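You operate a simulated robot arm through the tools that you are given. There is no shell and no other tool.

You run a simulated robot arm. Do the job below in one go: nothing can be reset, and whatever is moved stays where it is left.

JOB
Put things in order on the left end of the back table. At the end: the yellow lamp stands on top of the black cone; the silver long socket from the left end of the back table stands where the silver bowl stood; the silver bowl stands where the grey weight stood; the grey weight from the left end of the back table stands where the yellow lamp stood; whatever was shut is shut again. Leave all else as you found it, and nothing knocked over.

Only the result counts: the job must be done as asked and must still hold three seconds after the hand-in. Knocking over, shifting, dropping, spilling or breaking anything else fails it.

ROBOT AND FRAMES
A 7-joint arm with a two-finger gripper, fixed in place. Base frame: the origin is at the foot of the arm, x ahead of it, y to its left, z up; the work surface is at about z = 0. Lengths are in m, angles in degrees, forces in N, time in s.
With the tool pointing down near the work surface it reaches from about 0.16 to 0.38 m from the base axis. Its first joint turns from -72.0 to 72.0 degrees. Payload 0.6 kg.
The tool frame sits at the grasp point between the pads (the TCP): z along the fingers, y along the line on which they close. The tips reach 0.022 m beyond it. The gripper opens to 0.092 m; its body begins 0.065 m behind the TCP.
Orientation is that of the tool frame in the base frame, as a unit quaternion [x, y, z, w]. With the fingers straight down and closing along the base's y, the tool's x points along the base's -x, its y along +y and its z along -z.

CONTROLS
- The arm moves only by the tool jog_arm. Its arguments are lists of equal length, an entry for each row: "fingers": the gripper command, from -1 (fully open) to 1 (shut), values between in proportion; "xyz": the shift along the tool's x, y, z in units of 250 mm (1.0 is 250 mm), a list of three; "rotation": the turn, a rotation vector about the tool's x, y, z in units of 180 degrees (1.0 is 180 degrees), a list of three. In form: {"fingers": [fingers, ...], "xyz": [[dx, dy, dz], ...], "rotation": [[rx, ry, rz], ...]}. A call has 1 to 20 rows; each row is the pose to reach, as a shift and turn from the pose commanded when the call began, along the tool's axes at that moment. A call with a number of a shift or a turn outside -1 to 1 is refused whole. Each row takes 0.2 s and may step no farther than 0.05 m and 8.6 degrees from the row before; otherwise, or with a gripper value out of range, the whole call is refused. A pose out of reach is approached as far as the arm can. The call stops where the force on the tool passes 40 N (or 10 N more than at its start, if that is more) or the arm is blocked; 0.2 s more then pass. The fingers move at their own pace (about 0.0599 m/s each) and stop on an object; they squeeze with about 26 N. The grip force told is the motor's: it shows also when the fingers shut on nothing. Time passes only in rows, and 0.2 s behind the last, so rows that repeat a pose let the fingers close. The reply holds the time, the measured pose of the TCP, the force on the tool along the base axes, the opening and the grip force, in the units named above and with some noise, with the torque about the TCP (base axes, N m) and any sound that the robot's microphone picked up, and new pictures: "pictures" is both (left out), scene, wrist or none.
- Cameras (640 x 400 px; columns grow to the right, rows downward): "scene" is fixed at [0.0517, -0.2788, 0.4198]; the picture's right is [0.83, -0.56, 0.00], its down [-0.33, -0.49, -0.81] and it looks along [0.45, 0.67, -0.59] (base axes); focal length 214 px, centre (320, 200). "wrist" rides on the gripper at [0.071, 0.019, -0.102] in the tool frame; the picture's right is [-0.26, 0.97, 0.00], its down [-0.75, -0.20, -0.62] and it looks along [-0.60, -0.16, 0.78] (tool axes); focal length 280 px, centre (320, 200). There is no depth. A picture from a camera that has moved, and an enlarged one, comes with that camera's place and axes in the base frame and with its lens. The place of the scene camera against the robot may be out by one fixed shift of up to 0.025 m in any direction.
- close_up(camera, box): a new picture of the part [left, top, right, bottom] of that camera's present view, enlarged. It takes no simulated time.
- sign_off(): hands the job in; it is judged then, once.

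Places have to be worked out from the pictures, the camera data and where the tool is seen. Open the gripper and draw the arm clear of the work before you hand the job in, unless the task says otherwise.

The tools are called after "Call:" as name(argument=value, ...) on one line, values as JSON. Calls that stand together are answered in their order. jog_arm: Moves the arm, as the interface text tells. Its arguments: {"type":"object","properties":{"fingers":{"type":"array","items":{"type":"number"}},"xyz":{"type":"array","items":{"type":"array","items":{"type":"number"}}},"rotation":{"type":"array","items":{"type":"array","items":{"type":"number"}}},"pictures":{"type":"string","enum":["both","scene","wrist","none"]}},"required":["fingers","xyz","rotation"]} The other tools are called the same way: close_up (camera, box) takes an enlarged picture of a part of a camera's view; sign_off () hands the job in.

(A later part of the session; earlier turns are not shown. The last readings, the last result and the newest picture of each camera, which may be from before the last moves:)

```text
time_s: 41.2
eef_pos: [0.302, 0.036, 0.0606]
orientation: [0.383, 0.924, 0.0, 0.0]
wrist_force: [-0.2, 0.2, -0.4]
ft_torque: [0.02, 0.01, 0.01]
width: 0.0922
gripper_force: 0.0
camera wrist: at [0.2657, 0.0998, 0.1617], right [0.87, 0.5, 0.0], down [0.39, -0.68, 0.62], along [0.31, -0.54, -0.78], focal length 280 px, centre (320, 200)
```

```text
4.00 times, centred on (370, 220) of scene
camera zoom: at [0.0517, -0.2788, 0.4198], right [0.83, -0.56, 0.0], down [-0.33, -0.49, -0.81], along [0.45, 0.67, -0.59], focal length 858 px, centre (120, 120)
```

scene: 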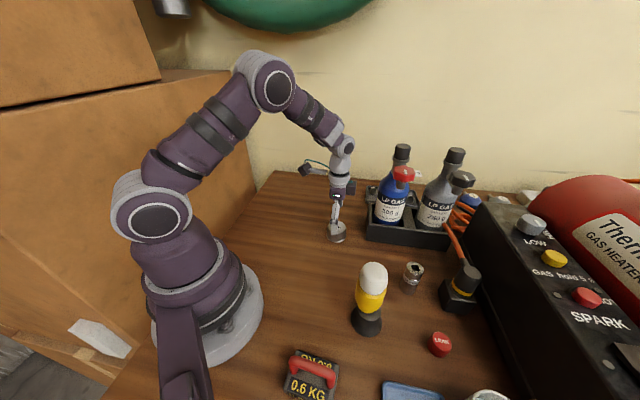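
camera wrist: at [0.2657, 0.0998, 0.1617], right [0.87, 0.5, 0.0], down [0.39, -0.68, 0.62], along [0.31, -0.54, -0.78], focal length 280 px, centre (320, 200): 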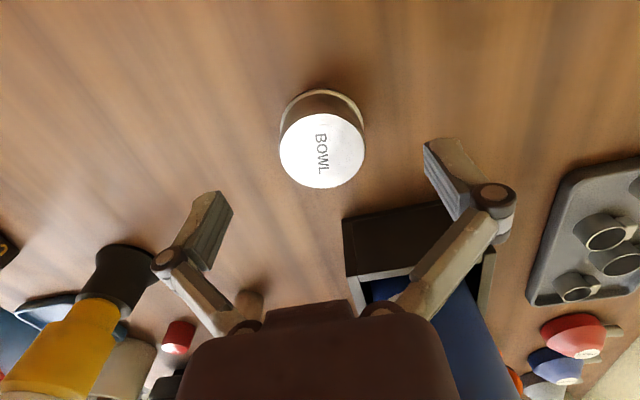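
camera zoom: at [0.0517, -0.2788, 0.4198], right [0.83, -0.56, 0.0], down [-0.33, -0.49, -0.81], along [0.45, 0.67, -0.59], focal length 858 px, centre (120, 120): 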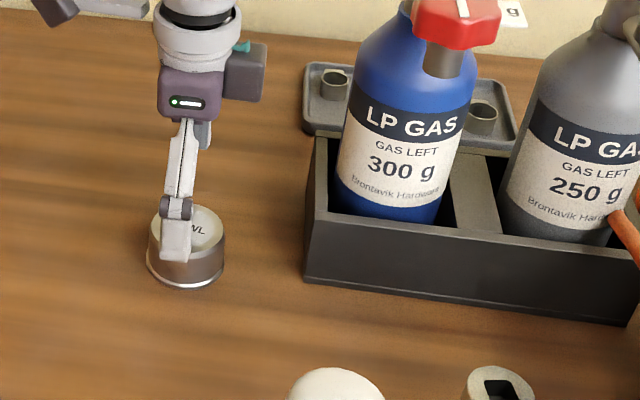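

Centred within ~1 mm. I lower to z≈0.028 (tips ≈6 mm above the table) and close on the bowl wall.

Call:
jog_arm(fingers=[-1, -1, -1, -1, 1, 1, 1, 1, 1], xyz=[[0, 0, 0.06], [0, 0, 0.1], [0, 0, 0.128], [0, 0, 0.128], [0, 0, 0.128], [0, 0, 0.128], [0, 0, 0.128], [0, 0, 0.128], [0, 0, 0.128]], rotation=[[0, 0, 0], [0, 0, 0], [0, 0, 0], [0, 0, 0], [0, 0, 0], [0, 0, 0], [0, 0, 0], [0, 0, 0], [0, 0, 0]])

Call:
close_up(camera="wrist", box=[220, 60, 460, 210])

Call:
close_up(camera="scene", box=[290, 190, 386, 260])

```text
time_s: 43.2
eef_pos: [0.3022, 0.0359, 0.0277]
orientation: [0.382, 0.924, 0.0, 0.0]
wrist_force: [-0.8, -0.2, 7.9]
ft_torque: [-0.01, 0.03, -0.02]
width: 0.0477
gripper_force: 25.8
camera wrist: at [0.2662, 0.1002, 0.1291], right [0.87, 0.5, 0.0], down [0.39, -0.68, 0.63], along [0.31, -0.54, -0.78], focal length 280 px, centre (320, 200)
```

scene: 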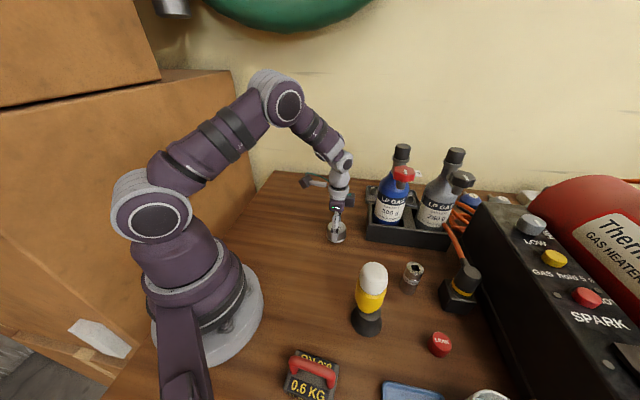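
wrist: 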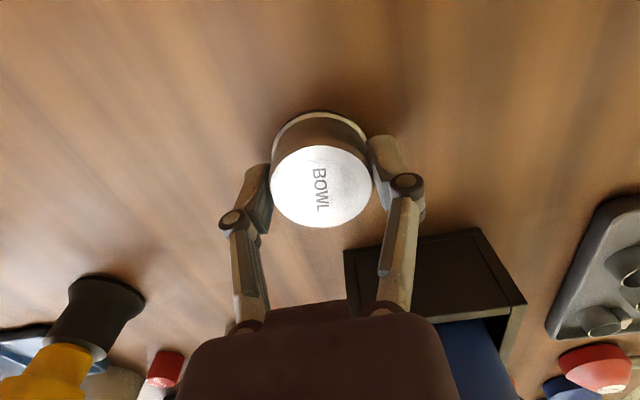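

```text
2.67 times, centred on (340, 135) of wrist
camera zoom: at [0.2662, 0.1002, 0.1291], right [0.87, 0.5, 0.0], down [0.39, -0.68, 0.63], along [0.31, -0.54, -0.78], focal length 748 px, centre (267, 373)
```

zoom: 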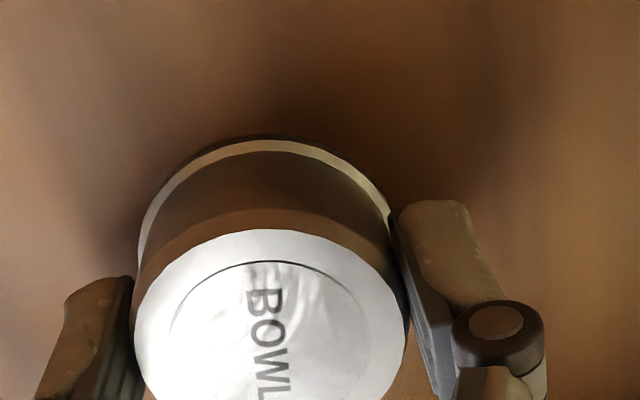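

```text
5.71 times, centred on (338, 225) of scene
camera zoom: at [0.0516, -0.2788, 0.4198], right [0.83, -0.56, 0.0], down [-0.33, -0.49, -0.81], along [0.45, 0.67, -0.59], focal length 1226 px, centre (217, 57)
```

zoom: 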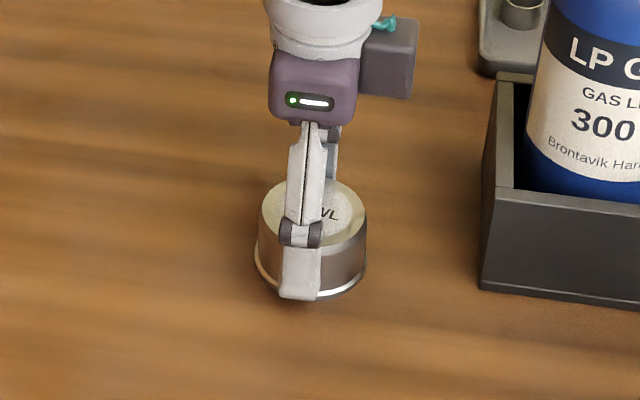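

Gripped (47.7 mm, 26 N). I lift a few mm and check whether it comes up straight and what lies beneath.

Call:
jog_arm(fingers=[1, 1, 1, 1, 1], xyz=[[0, 0, -0.01], [0, 0, -0.02], [0, 0, -0.05], [0, 0, -0.1], [0, 0, -0.1]], rotation=[[0, 0, 0], [0, 0, 0], [0, 0, 0], [0, 0, 0], [0, 0, 0]])

Call:
close_up(camera="wrist", box=[220, 60, 460, 210])

Call:
close_up(camera="scene", box=[290, 190, 386, 260])

```text
time_s: 44.4
eef_pos: [0.3027, 0.0378, 0.0545]
orientation: [0.382, 0.924, 0.0, 0.0]
wrist_force: [-0.1, 0.0, -0.6]
ft_torque: [0.0, -0.01, 0.02]
width: 0.0472
gripper_force: 26.2
camera wrist: at [0.2669, 0.1004, 0.1551], right [0.87, 0.5, 0.0], down [0.39, -0.68, 0.62], along [0.31, -0.54, -0.78], focal length 280 px, centre (320, 200)
```

scene: 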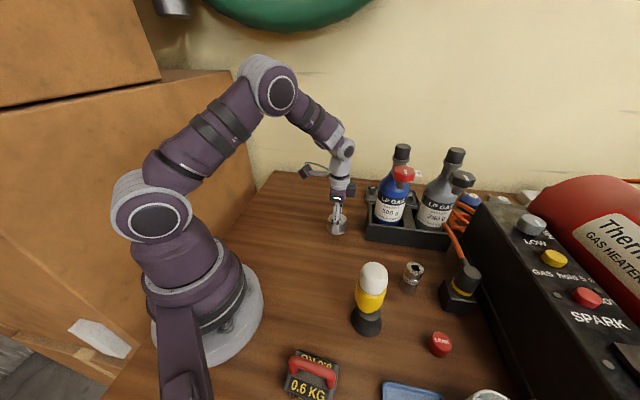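
wrist: 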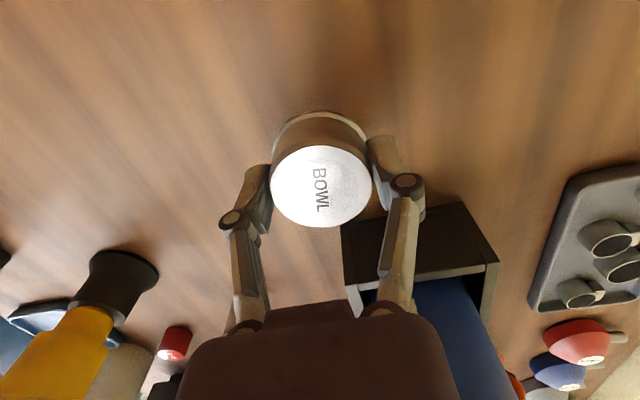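

```text
2.67 times, centred on (340, 135) of wrist
camera zoom: at [0.2669, 0.1004, 0.1551], right [0.87, 0.5, 0.0], down [0.39, -0.68, 0.62], along [0.31, -0.54, -0.78], focal length 748 px, centre (267, 373)
```

zoom: 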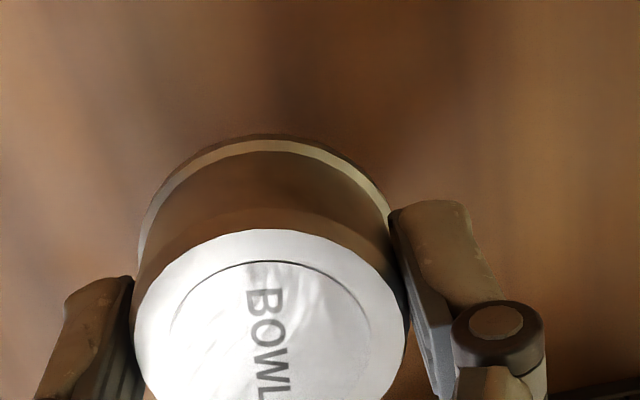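

```text
5.71 times, centred on (338, 225) of scene
camera zoom: at [0.0517, -0.2788, 0.4198], right [0.83, -0.56, 0.0], down [-0.33, -0.49, -0.81], along [0.45, 0.67, -0.59], focal length 1226 px, centre (217, 57)
```

zoom: 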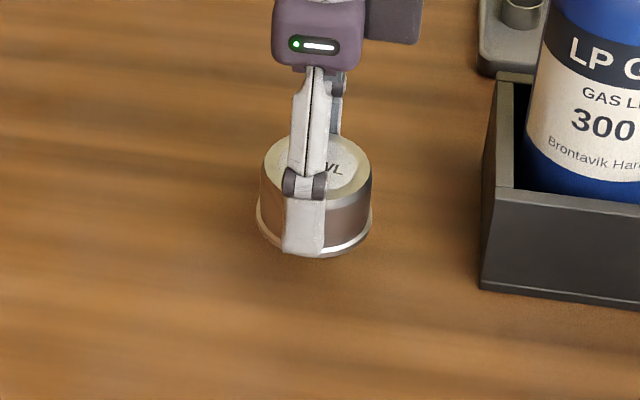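

The bowl hangs level. I raise it and carry it to the weight's former place, W ≈ (0.1765,0.163).

Call:
jog_arm(fingers=[1, 1, 1, 1, 1, 1, 1, 1], xyz=[[0, 0, -0.12], [0, 0, -0.24], [0.143, -0.001, -0.24], [0.287, -0.001, -0.24], [0.43, -0.002, -0.24], [0.574, -0.003, -0.24], [0.717, -0.003, -0.24], [0.717, -0.003, -0.24]], rotation=[[0, 0, 0], [0, 0, 0], [0, 0, 0], [0, 0, 0], [0, 0, 0], [0, 0, 0], [0, 0, 0], [0, 0, 0]])

Call:
close_up(camera="scene", box=[220, 160, 380, 260])

```text
time_s: 46.2
eef_pos: [0.1757, 0.1633, 0.1119]
orientation: [0.382, 0.924, 0.0, 0.0]
wrist_force: [0.0, -0.5, -1.0]
ft_torque: [-0.02, 0.01, -0.01]
width: 0.0473
gripper_force: 26.3
camera wrist: at [0.1393, 0.2276, 0.2135], right [0.87, 0.5, 0.0], down [0.39, -0.68, 0.63], along [0.31, -0.54, -0.78], focal length 280 px, centre (320, 200)
```

scene: 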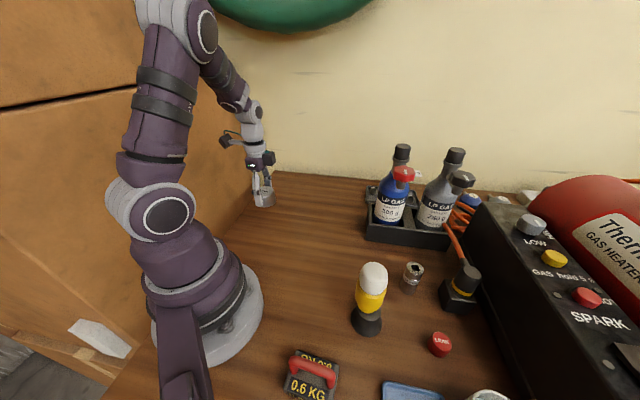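
wrist: 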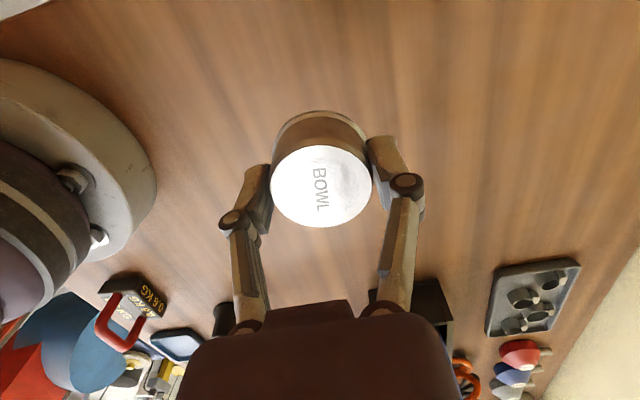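

```text
4.00 times, centred on (300, 210) of scene
camera zoom: at [0.0517, -0.2788, 0.4198], right [0.83, -0.56, 0.0], down [-0.33, -0.49, -0.81], along [0.45, 0.67, -0.59], focal length 858 px, centre (400, 160)
```

zoom: 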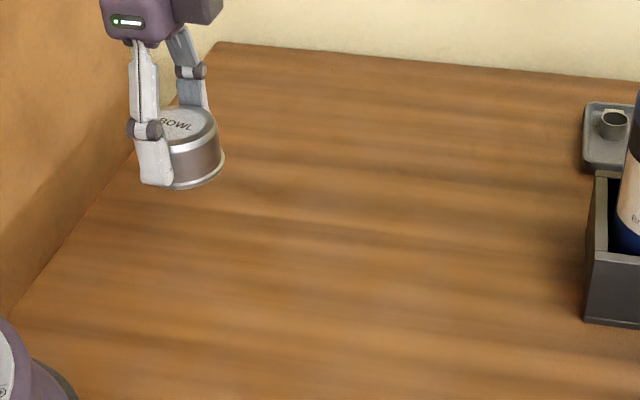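

The spot beneath the bowl was empty and the new place is free. I lower to ~5 mm above the table to check the position in the scene view.

Call:
jog_arm(fingers=[1, 1, 1, 1, 1], xyz=[[0, 0, 0.1], [0, 0, 0.2], [0, 0, 0.28], [0, 0, 0.32], [0, 0, 0.32]], rotation=[[0, 0, 0], [0, 0, 0], [0, 0, 0], [0, 0, 0], [0, 0, 0]])

Call:
close_up(camera="scene", box=[250, 195, 298, 240])

```text
time_s: 47.4
eef_pos: [0.176, 0.1623, 0.0326]
orientation: [0.382, 0.924, 0.0, 0.0]
wrist_force: [-0.3, -0.3, -0.5]
ft_torque: [-0.01, 0.04, -0.02]
width: 0.0472
gripper_force: 25.7
camera wrist: at [0.1395, 0.2264, 0.1347], right [0.87, 0.5, 0.0], down [0.39, -0.68, 0.63], along [0.31, -0.54, -0.78], focal length 280 px, centre (320, 200)
```

scene: 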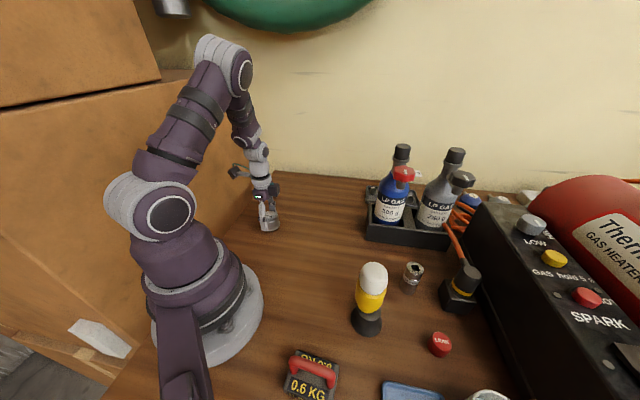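
wrist: 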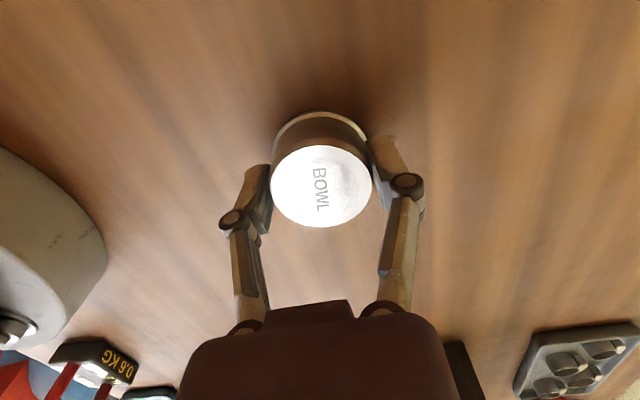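

```text
8.89 times, centred on (274, 218) of scene
camera zoom: at [0.0517, -0.2788, 0.4198], right [0.83, -0.56, 0.0], down [-0.33, -0.49, -0.81], along [0.45, 0.67, -0.59], focal length 1906 px, centre (729, 44)
```

zoom: 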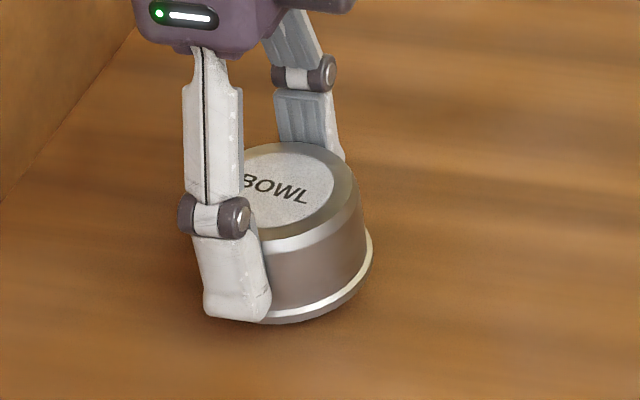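

The scene view puts the bowl within ~3 mm of the weight's former centre. I set it down gently.

Call:
jog_arm(fingers=[1, 1, 1, 1], xyz=[[0, 0.0, 0.008], [0, 0.0, 0.014], [0, 0.0, 0.018], [0, 0.0, 0.018]], rotation=[[0, 0, 0], [0, 0, 0], [0, 0, 0], [0, 0, 0]], pictures="none")

```text
time_s: 48.4
eef_pos: [0.1765, 0.1621, 0.0282]
orientation: [0.383, 0.924, 0.0, 0.001]
wrist_force: [-0.2, -0.6, -1.1]
ft_torque: [0.02, 0.0, 0.0]
width: 0.0473
gripper_force: 25.5
```

Call:
jog_arm(fingers=[1, 1, 1], xyz=[[0, 0, 0.003], [0, 0, 0.005], [0, 0, 0.005]], rotation=[[0, 0, 0], [0, 0, 0], [0, 0, 0]], pictures="none")

```text
time_s: 49.2
eef_pos: [0.1753, 0.1644, 0.0282]
orientation: [0.382, 0.924, 0.0, 0.0]
wrist_force: [-8.1, -4.0, 23.5]
ft_torque: [-0.21, 0.21, 0.0]
width: 0.0475
gripper_force: 26.2
```

Firm contact (23.5 N), so the bowl is on the table. I ease up 0.9 mm and then open the gripper.

Call:
jog_arm(fingers=[1, 1, 0.3, -0.2, -0.6, -1, -1, -1], xyz=[[0, 0, -0.0035], [0, 0, -0.0035], [0, 0, -0.0035], [0, 0, -0.0035], [0, 0, -0.0035], [0, 0, -0.0035], [0, 0, -0.0035], [0, 0, -0.0035]], rotation=[[0, 0, 0], [0, 0, 0], [0, 0, 0], [0, 0, 0], [0, 0, 0], [0, 0, 0], [0, 0, 0], [0, 0, 0]])

Call:
close_up(camera="scene", box=[250, 195, 298, 240])

Call:
close_up(camera="wrist", box=[220, 60, 460, 210])

```text
time_s: 51.0
eef_pos: [0.1762, 0.1631, 0.0297]
orientation: [0.383, 0.924, 0.0, 0.0]
wrist_force: [0.0, -0.1, 0.6]
ft_torque: [-0.05, 0.03, 0.03]
width: 0.0921
gripper_force: 0.0
camera wrist: at [0.1394, 0.2271, 0.1301], right [0.87, 0.5, 0.0], down [0.39, -0.68, 0.62], along [0.31, -0.54, -0.78], focal length 280 px, centre (320, 200)
```

scene: 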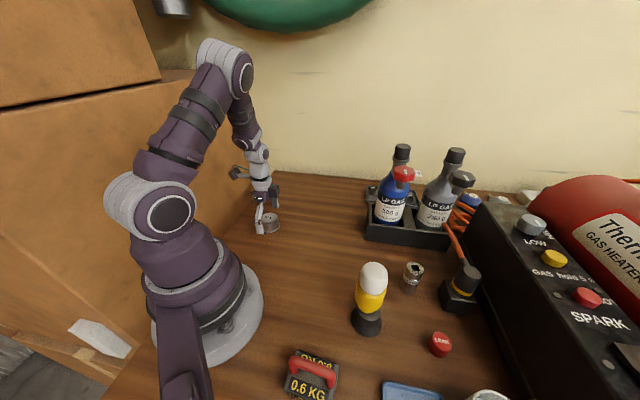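
wrist: 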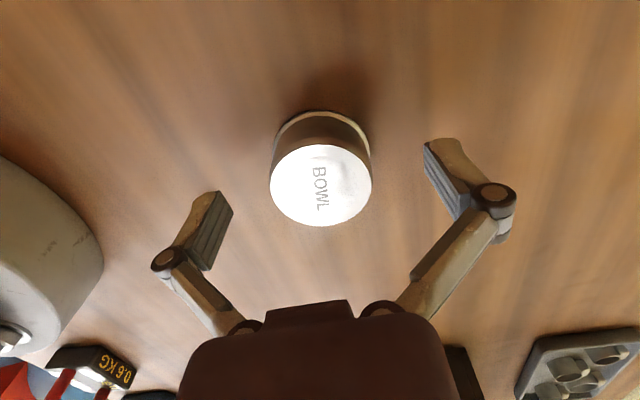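

```text
8.89 times, centred on (274, 218) of scene
camera zoom: at [0.0517, -0.2788, 0.4198], right [0.83, -0.56, 0.0], down [-0.33, -0.49, -0.81], along [0.45, 0.67, -0.59], focal length 1906 px, centre (729, 44)
```

zoom: 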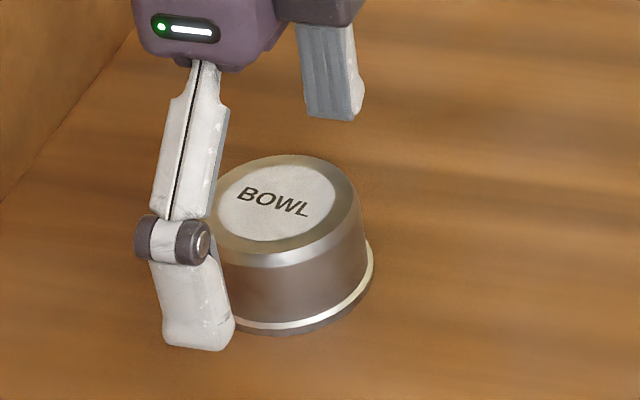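

```text
2.67 times, centred on (340, 135) of wrist
camera zoom: at [0.1394, 0.2271, 0.1301], right [0.87, 0.5, 0.0], down [0.39, -0.68, 0.62], along [0.31, -0.54, -0.78], focal length 748 px, centre (267, 373)
```

zoom: 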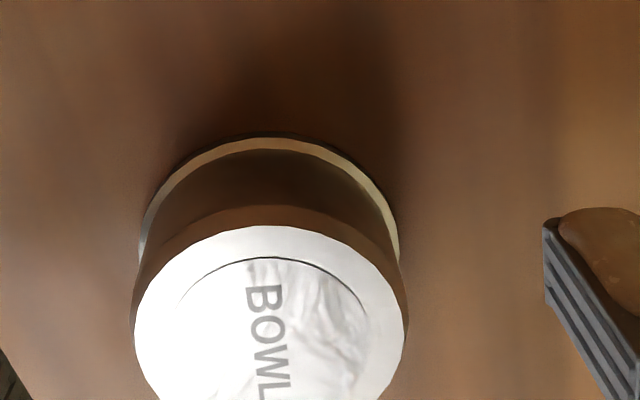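

The bowl stands within ~3 mm of the weight's old spot, upright. I raise straight up and go, via (0.26,-0.06), toward the socket with the fingers half open to stay clear of the bottle valves.

Call:
jog_arm(fingers=[-1, -1, -1, -1, -1, -0.8, -0.6, -0.5, -0.4, -0.3, -0.3, -0.3], xyz=[[0, 0, -0.1], [0, 0, -0.28], [0, 0, -0.46], [0, 0, -0.66], [0, 0, -0.88], [-0.145, -0.066, -0.88], [-0.29, -0.131, -0.88], [-0.435, -0.197, -0.88], [-0.58, -0.263, -0.88], [-0.725, -0.328, -0.88], [-0.87, -0.394, -0.88], [-0.87, -0.394, -0.88]], rotation=[[0, 0, 0], [0, 0, 0], [0, 0, 0], [0, 0, 0], [0, 0, 0], [0, 0, 0], [0, 0, 0], [0, 0, 0], [0, 0, 0], [0, 0, 0], [0, 0, 0], [0, 0, 0]])

Call:
close_up(camera="wrist", box=[200, 40, 440, 240])

Call:
close_up(camera="scene", box=[230, 170, 390, 270])

```text
refused: row 5 steps farther than a row can; nothing moved
```

```text
2.00 times, centred on (320, 140) of wrist
camera zoom: at [0.1394, 0.2271, 0.1301], right [0.87, 0.5, 0.0], down [0.39, -0.68, 0.62], along [0.31, -0.54, -0.78], focal length 561 px, centre (320, 320)
```

zoom: 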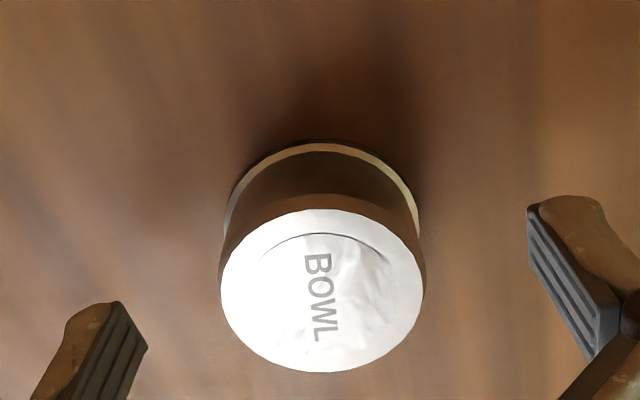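

```text
4.00 times, centred on (310, 220) of scene
camera zoom: at [0.0517, -0.2788, 0.4198], right [0.83, -0.56, 0.0], down [-0.33, -0.49, -0.81], along [0.45, 0.67, -0.59], focal length 858 px, centre (360, 120)
```

zoom: 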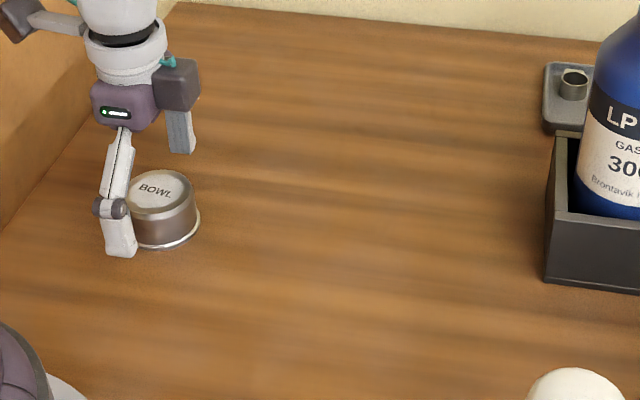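

The call was refused because one vertical step was too long; nothing moved. I repeat it with evenly sized steps.

Call:
jog_arm(fingers=[-1, -1, -1, -1, -1, -1, -0.8, -0.6, -0.5, -0.4, -0.3, -0.3, -0.3], xyz=[[0, 0, -0.1], [0, 0, -0.25], [0, 0, -0.41], [0, 0, -0.57], [0, 0, -0.73], [0, 0, -0.88], [-0.145, -0.066, -0.88], [-0.29, -0.131, -0.88], [-0.435, -0.197, -0.88], [-0.58, -0.263, -0.88], [-0.725, -0.328, -0.88], [-0.87, -0.394, -0.88], [-0.87, -0.394, -0.88]], rotation=[[0, 0, 0], [0, 0, 0], [0, 0, 0], [0, 0, 0], [0, 0, 0], [0, 0, 0], [0, 0, 0], [0, 0, 0], [0, 0, 0], [0, 0, 0], [0, 0, 0], [0, 0, 0], [0, 0, 0]])

Call:
close_up(camera="wrist", box=[200, 40, 440, 240])

Call:
close_up(camera="scene", box=[230, 170, 390, 270])

```text
time_s: 53.8
eef_pos: [0.2609, -0.0589, 0.2478]
orientation: [0.383, 0.924, 0.0, 0.0]
wrist_force: [0.1, 0.3, 0.2]
ft_torque: [0.02, 0.02, 0.02]
width: 0.0597
gripper_force: 0.1
camera wrist: at [0.2249, 0.0051, 0.3503], right [0.87, 0.5, 0.0], down [0.39, -0.68, 0.63], along [0.31, -0.54, -0.78], focal length 280 px, centre (320, 200)
```

scene: 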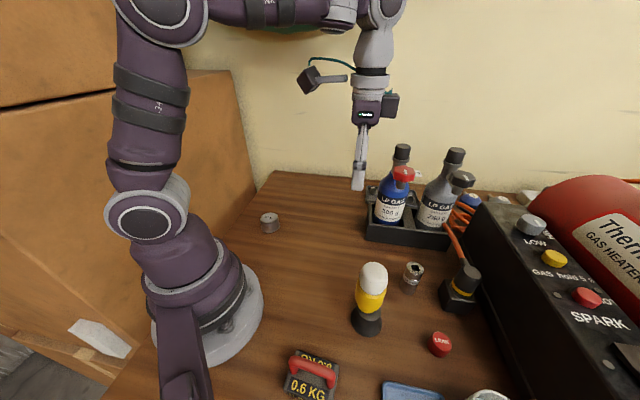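
wrist: 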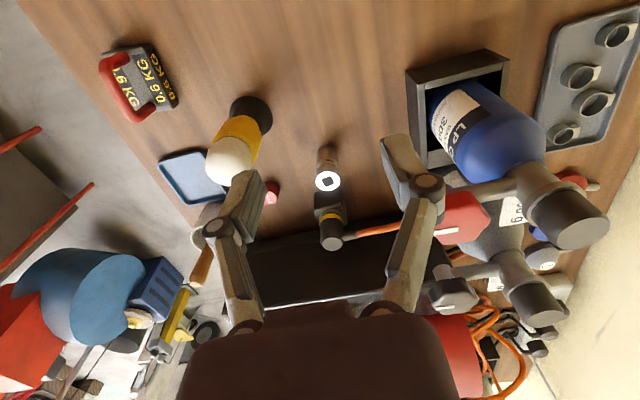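

```text
2.00 times, centred on (320, 140) of wrist
camera zoom: at [0.2249, 0.0051, 0.3503], right [0.87, 0.5, 0.0], down [0.39, -0.68, 0.63], along [0.31, -0.54, -0.78], focal length 561 px, centre (320, 320)
```

zoom: 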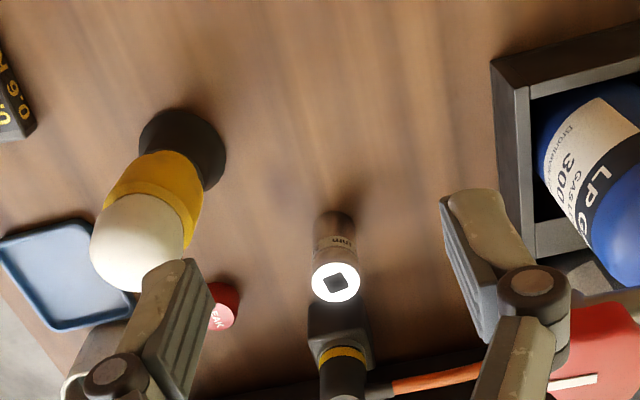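

```text
4.00 times, centred on (310, 220) of scene
camera zoom: at [0.0517, -0.2788, 0.4198], right [0.83, -0.56, 0.0], down [-0.33, -0.49, -0.81], along [0.45, 0.67, -0.59], focal length 858 px, centre (360, 120)
```

zoom: 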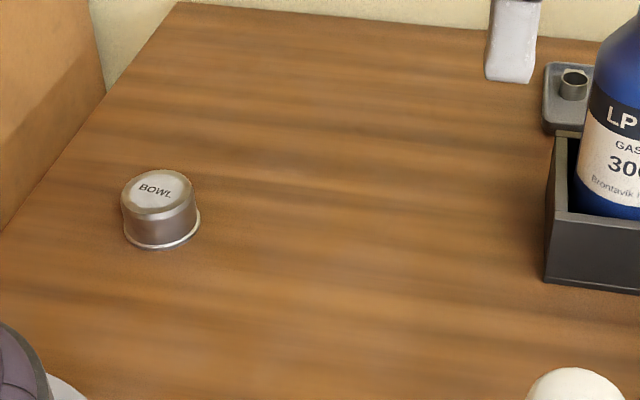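

The bowl looks right. The socket reads (0.332,-0.160); I move over it at z≈0.248 with the fingers half open.

Call:
jog_arm(fingers=[-0.3, -0.3, -0.3, -0.3, -0.3], xyz=[[-0.12, -0.02, 0], [-0.243, -0.04, 0], [-0.365, -0.06, 0], [-0.486, -0.079, 0], [-0.486, -0.079, 0]], rotation=[[0, 0, 0], [0, 0, 0], [0, 0, 0], [0, 0, 0], [0, 0, 0]])

Call:
close_up(camera="wrist", box=[200, 0, 440, 200])

Call:
close_up(camera="scene", box=[340, 120, 500, 320])

```text
time_s: 55.0
eef_pos: [0.31, -0.1477, 0.2369]
orientation: [0.382, 0.924, 0.001, 0.0]
wrist_force: [-0.5, 0.0, 0.0]
ft_torque: [0.0, -0.01, -0.02]
width: 0.0597
gripper_force: 0.1
out of reach, approached as far as the arm can: row 3, 4, 5
camera wrist: at [0.2725, -0.0848, 0.3385], right [0.87, 0.5, 0.0], down [0.39, -0.68, 0.62], along [0.31, -0.54, -0.78], focal length 280 px, centre (320, 200)
```

scene: 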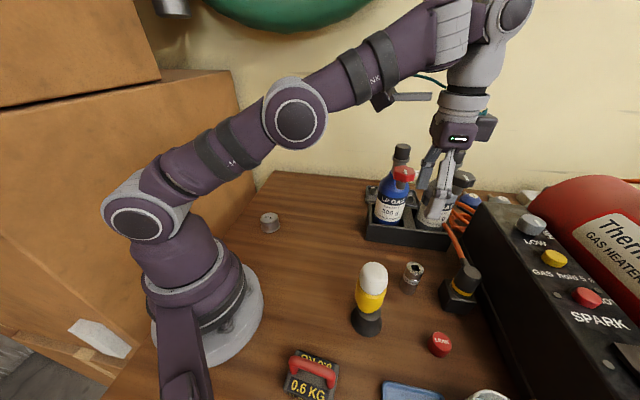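
wrist: 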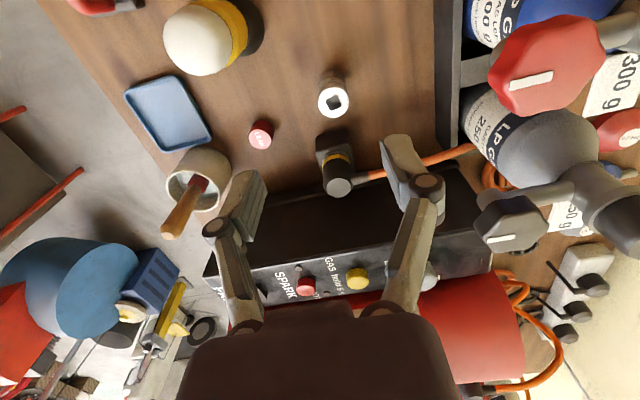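

```text
2.00 times, centred on (320, 100) of wrist
camera zoom: at [0.2725, -0.0848, 0.3385], right [0.87, 0.5, 0.0], down [0.39, -0.68, 0.62], along [0.31, -0.54, -0.78], focal length 561 px, centre (320, 400)
```

zoom: 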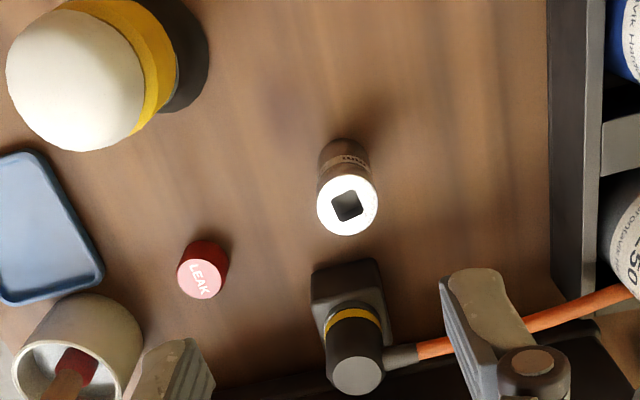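

```text
2.00 times, centred on (420, 220) of scene
camera zoom: at [0.0517, -0.2788, 0.4198], right [0.83, -0.56, 0.0], down [-0.33, -0.49, -0.81], along [0.45, 0.67, -0.59], focal length 429 px, centre (120, 160)
```

zoom: 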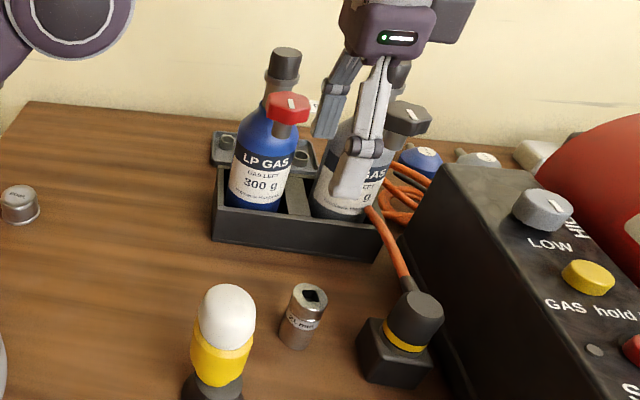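

At this height the point is just out of reach (arm stopped at (0.310,-0.148,0.237)). Lower down the reach is larger, so I descend about 0.1 m and check where the arm settles.

Call:
jog_arm(fingers=[-0.3, -0.3, -0.3, -0.3, -0.3, -0.3], xyz=[[0, 0, 0.08], [0, 0, 0.16], [0, 0, 0.24], [0, 0, 0.32], [0, 0, 0.4], [0, 0, 0.4]], rotation=[[0, 0, 0], [0, 0, 0], [0, 0, 0], [0, 0, 0], [0, 0, 0], [0, 0, 0]])

Call:
close_up(camera="wrist", box=[220, 20, 460, 180])

```text
time_s: 56.4
eef_pos: [0.3094, -0.1495, 0.1378]
orientation: [0.383, 0.924, -0.001, 0.0]
wrist_force: [0.6, 0.6, 0.4]
ft_torque: [-0.03, 0.03, -0.03]
width: 0.0597
gripper_force: 0.0
camera wrist: at [0.2723, -0.0851, 0.2387], right [0.87, 0.5, 0.0], down [0.39, -0.68, 0.62], along [0.31, -0.54, -0.78], focal length 280 px, centre (320, 200)
```

scene: 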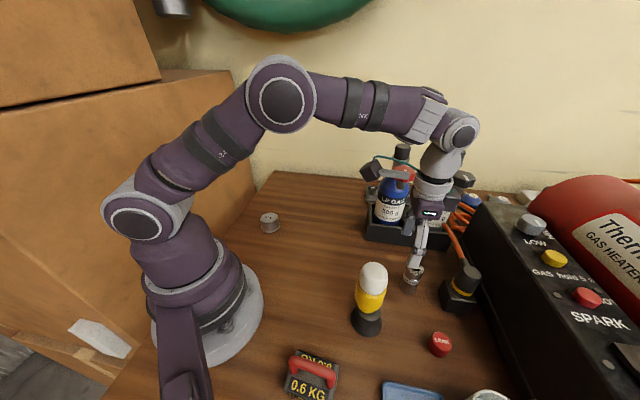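
wrist: 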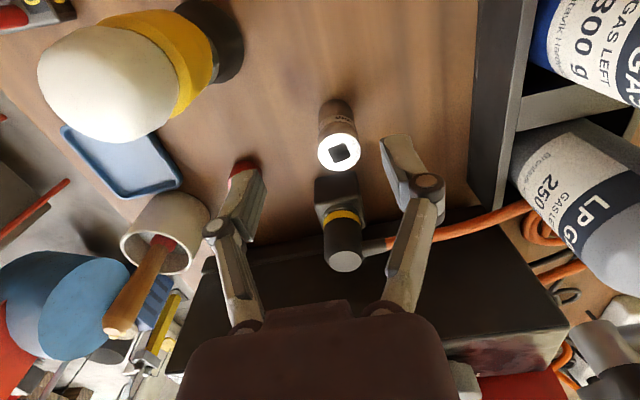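

```text
2.50 times, centred on (340, 100) of wrist
camera zoom: at [0.2723, -0.0851, 0.2387], right [0.87, 0.5, 0.0], down [0.39, -0.68, 0.62], along [0.31, -0.54, -0.78], focal length 701 px, centre (270, 450)
```

zoom: 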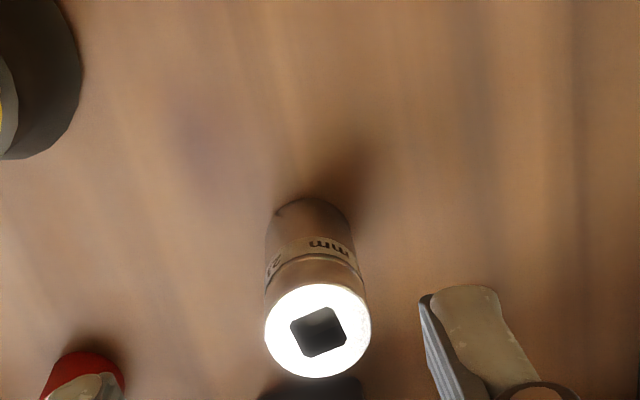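

The commanded pose got clamped, and the socket now reads (0.331,-0.160), top ≈0.063, Ø≈29 mm. I shift by (0.022,-0.012) while lowering to z≈0.10, tips still above the socket.

Call:
jog_arm(fingers=[-0.3, -0.3, -0.3, -0.3, -0.3], xyz=[[0, 0, 0.07], [-0.03, 0.01, 0.15], [-0.065, 0.02, 0.15], [-0.0956, 0.03, 0.15], [-0.0956, 0.03, 0.15]], rotation=[[0, 0, 0], [0, 0, 0], [0, 0, 0], [0, 0, 0], [0, 0, 0]])

Call:
close_up(camera="wrist", box=[220, 60, 460, 220])

Call:
close_up(camera="scene", box=[340, 180, 500, 320])

```text
time_s: 57.6
eef_pos: [0.3315, -0.1609, 0.1]
orientation: [0.382, 0.924, 0.0, 0.0]
wrist_force: [-0.4, -0.7, 0.1]
ft_torque: [-0.02, -0.03, 0.03]
width: 0.0598
gripper_force: 0.0
camera wrist: at [0.2952, -0.0971, 0.2013], right [0.87, 0.5, 0.0], down [0.39, -0.68, 0.63], along [0.31, -0.54, -0.78], focal length 280 px, centre (320, 200)
```

scene: 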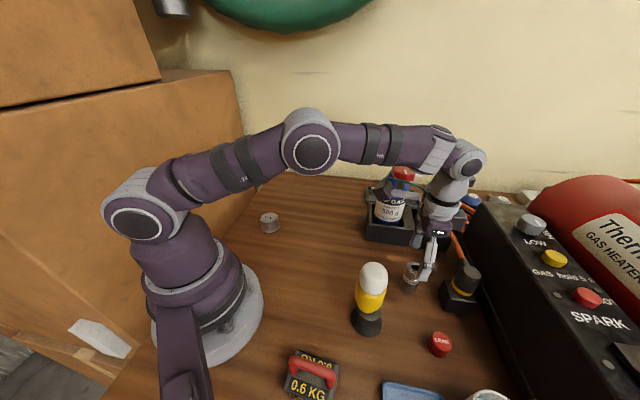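
wrist: 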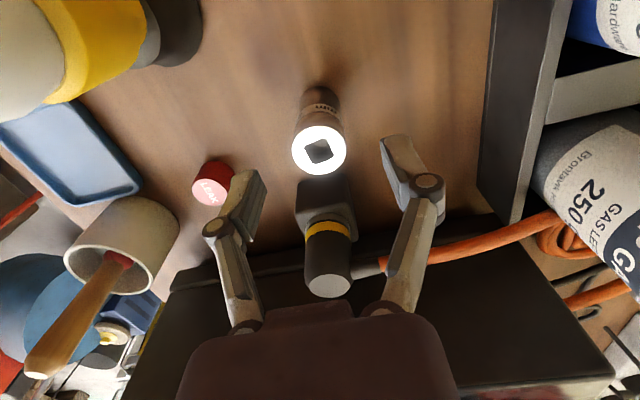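

```text
2.50 times, centred on (340, 140) of wrist
camera zoom: at [0.2952, -0.0971, 0.2013], right [0.87, 0.5, 0.0], down [0.39, -0.68, 0.63], along [0.31, -0.54, -0.78], focal length 701 px, centre (270, 350)
```

zoom: 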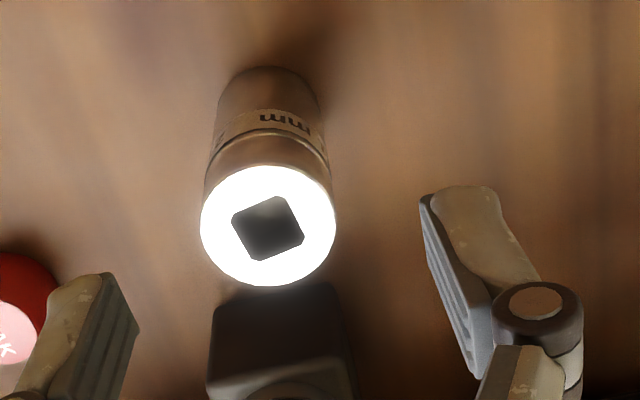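

```text
2.86 times, centred on (420, 250) of scene
camera zoom: at [0.0517, -0.2788, 0.4198], right [0.83, -0.56, 0.0], down [-0.33, -0.49, -0.81], along [0.45, 0.67, -0.59], focal length 613 px, centre (34, 57)
```

zoom: 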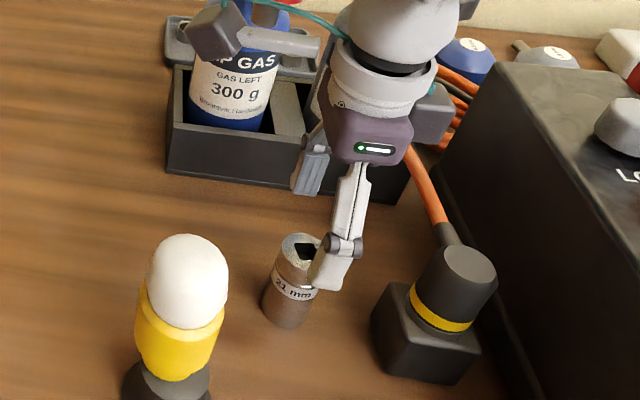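

The socket is exactly centred between the fingers. I lower to z≈0.045 (tips ≈23 mm above the table) and look before closing.

Call:
jog_arm(fingers=[-0.3, -0.3, -0.3, -0.3, -0.3], xyz=[[0, 0, 0.06], [0, 0, 0.12], [0, 0, 0.18], [0, 0, 0.22], [0, 0, 0.22]], rotation=[[0, 0, 0], [0, 0, 0], [0, 0, 0], [0, 0, 0], [0, 0, 0]])

Call:
close_up(camera="scene", box=[340, 180, 500, 320])

```text
time_s: 58.8
eef_pos: [0.3319, -0.1623, 0.0447]
orientation: [0.383, 0.924, 0.0, 0.0]
wrist_force: [0.0, 0.6, 0.5]
ft_torque: [-0.03, 0.0, 0.0]
width: 0.0597
gripper_force: 0.1
camera wrist: at [0.2955, -0.0976, 0.1466], right [0.87, 0.5, 0.0], down [0.39, -0.68, 0.63], along [0.31, -0.54, -0.78], focal length 280 px, centre (320, 200)
```

scene: 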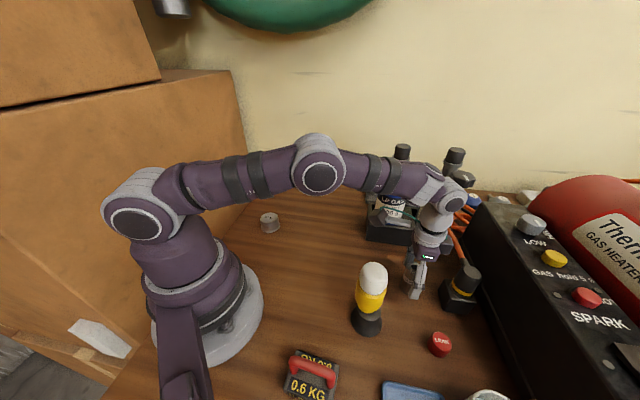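
wrist: 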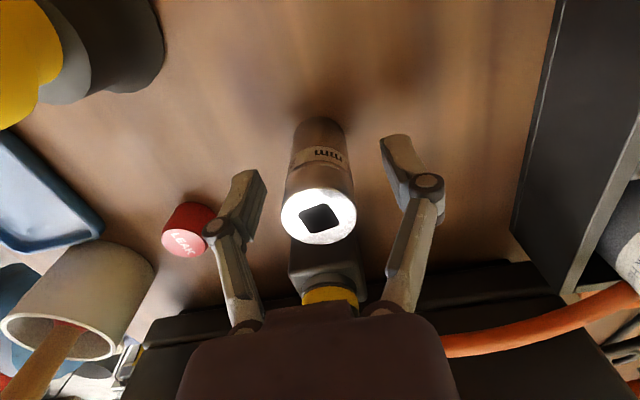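

```text
2.86 times, centred on (420, 250) of scene
camera zoom: at [0.0517, -0.2788, 0.4198], right [0.83, -0.56, 0.0], down [-0.33, -0.49, -0.81], along [0.45, 0.67, -0.59], focal length 613 px, centre (34, 57)
```

zoom: 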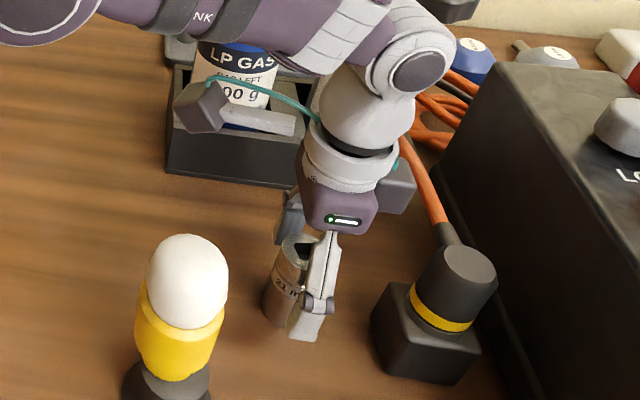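

Everything is clear. I close on the socket and lift a few mm.

Call:
jog_arm(fingers=[0.3, 1, 1, 1, 1, 1, 1, 1], xyz=[[0, 0, 0], [0, 0, 0], [0, 0, 0], [0, 0, 0], [0, 0, -0.01], [0, 0, -0.02], [0, 0, -0.04], [0, 0, -0.04]], rotation=[[0, 0, 0], [0, 0, 0], [0, 0, 0], [0, 0, 0], [0, 0, 0], [0, 0, 0], [0, 0, 0], [0, 0, 0]])

Call:
close_up(camera="scene", box=[340, 180, 500, 320])

Call:
close_up(camera="wrist", box=[220, 80, 460, 260])

```text
time_s: 60.6
eef_pos: [0.331, -0.1623, 0.0555]
orientation: [0.382, 0.924, 0.0, -0.001]
wrist_force: [0.6, -0.1, -2.5]
ft_torque: [0.0, 0.03, 0.0]
width: 0.0297
gripper_force: 25.6
camera wrist: at [0.2952, -0.0979, 0.1569], right [0.87, 0.5, 0.0], down [0.39, -0.68, 0.62], along [0.31, -0.54, -0.78], focal length 280 px, centre (320, 200)
```

scene: 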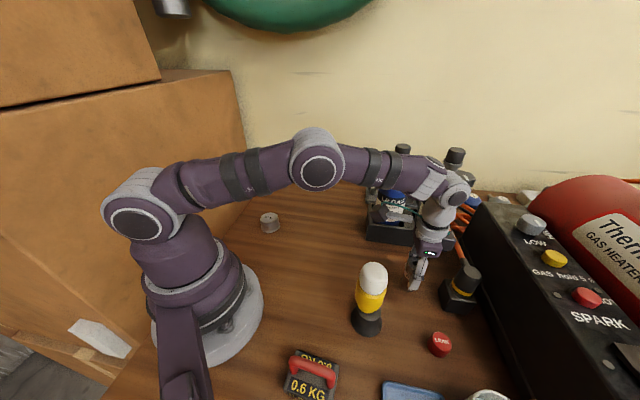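
wrist: 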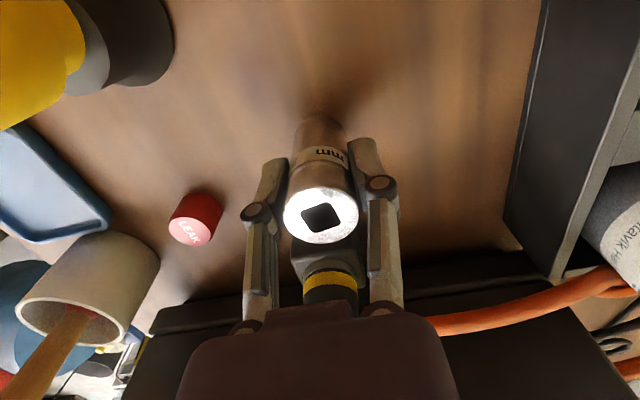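

```text
2.86 times, centred on (420, 250) of scene
camera zoom: at [0.0517, -0.2788, 0.4198], right [0.83, -0.56, 0.0], down [-0.33, -0.49, -0.81], along [0.45, 0.67, -0.59], focal length 613 px, centre (34, 57)
```

zoom: 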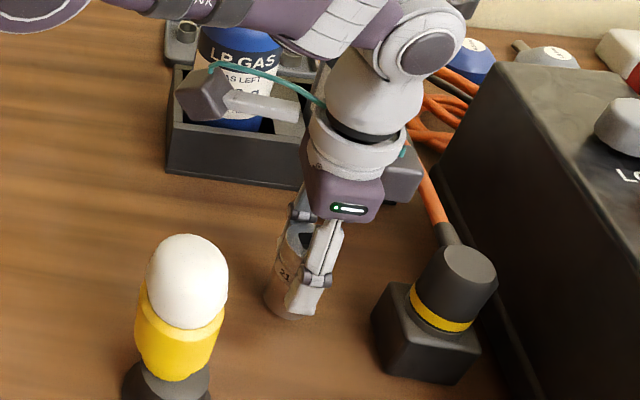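

```text
2.22 times, centred on (340, 170) of wrist
camera zoom: at [0.2952, -0.0979, 0.1569], right [0.87, 0.5, 0.0], down [0.39, -0.68, 0.62], along [0.31, -0.54, -0.78], focal length 623 px, centre (276, 267)
```

zoom: 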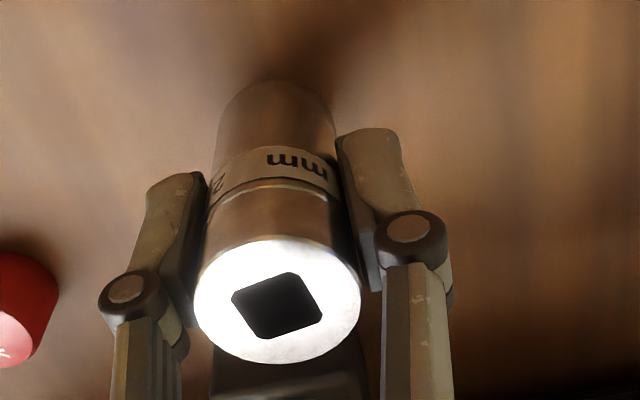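

The socket is held (29.7 mm, −2.5 N), bottom = TCP z − 0.045. I lift it and carry it via (0.265,-0.065) to above the bowl's former place B ≈ (0.3035,0.0365).

Call:
jog_arm(fingers=[1, 1, 1, 1, 1, 1, 1, 1, 1, 1, 1], xyz=[[0, 0, -0.1], [0, 0, -0.2], [0.116, 0.021, -0.23], [0.231, 0.043, -0.26], [0.347, 0.064, -0.29], [0.462, 0.085, -0.32], [0.507, 0.184, -0.32], [0.552, 0.283, -0.32], [0.596, 0.382, -0.32], [0.641, 0.481, -0.32], [0.641, 0.481, -0.32]], rotation=[[0, 0, 0], [0, 0, 0], [0, 0, 0], [0, 0, 0], [0, 0, 0], [0, 0, 0], [0, 0, 0], [0, 0, 0], [0, 0, 0], [0, 0, 0], [0, 0, 0]])

Call:
close_up(camera="scene", box=[290, 170, 450, 270])

```text
time_s: 63.0
eef_pos: [0.3043, 0.0361, 0.1355]
orientation: [0.383, 0.924, 0.001, 0.0]
wrist_force: [0.0, 0.4, -1.3]
ft_torque: [-0.04, 0.02, 0.0]
width: 0.0298
gripper_force: 26.0
camera wrist: at [0.2679, 0.1006, 0.2361], right [0.87, 0.5, 0.0], down [0.39, -0.68, 0.62], along [0.31, -0.54, -0.78], focal length 280 px, centre (320, 200)
```

scene: 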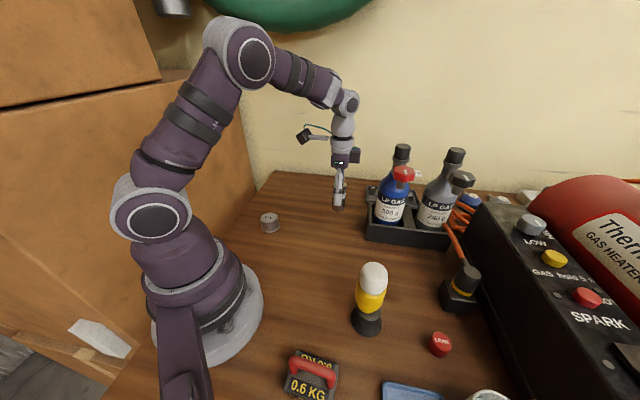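
wrist: 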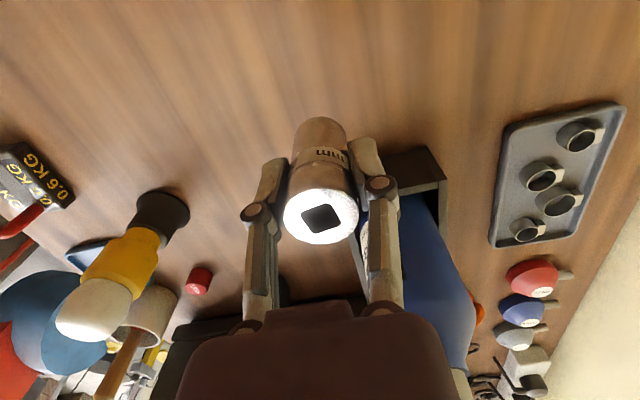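

```text
4.00 times, centred on (370, 220) of scene
camera zoom: at [0.0517, -0.2788, 0.4198], right [0.83, -0.56, 0.0], down [-0.33, -0.49, -0.81], along [0.45, 0.67, -0.59], focal length 858 px, centre (120, 120)
```

zoom: 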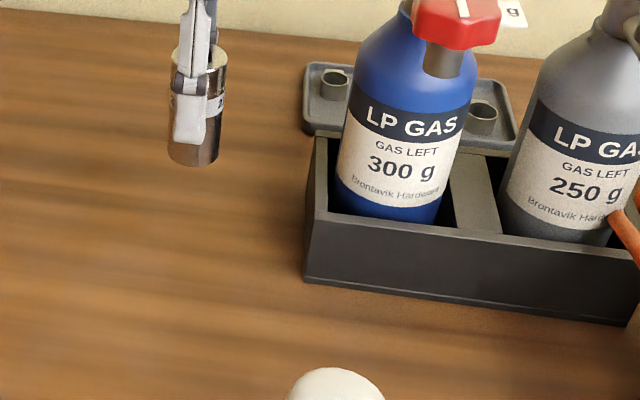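

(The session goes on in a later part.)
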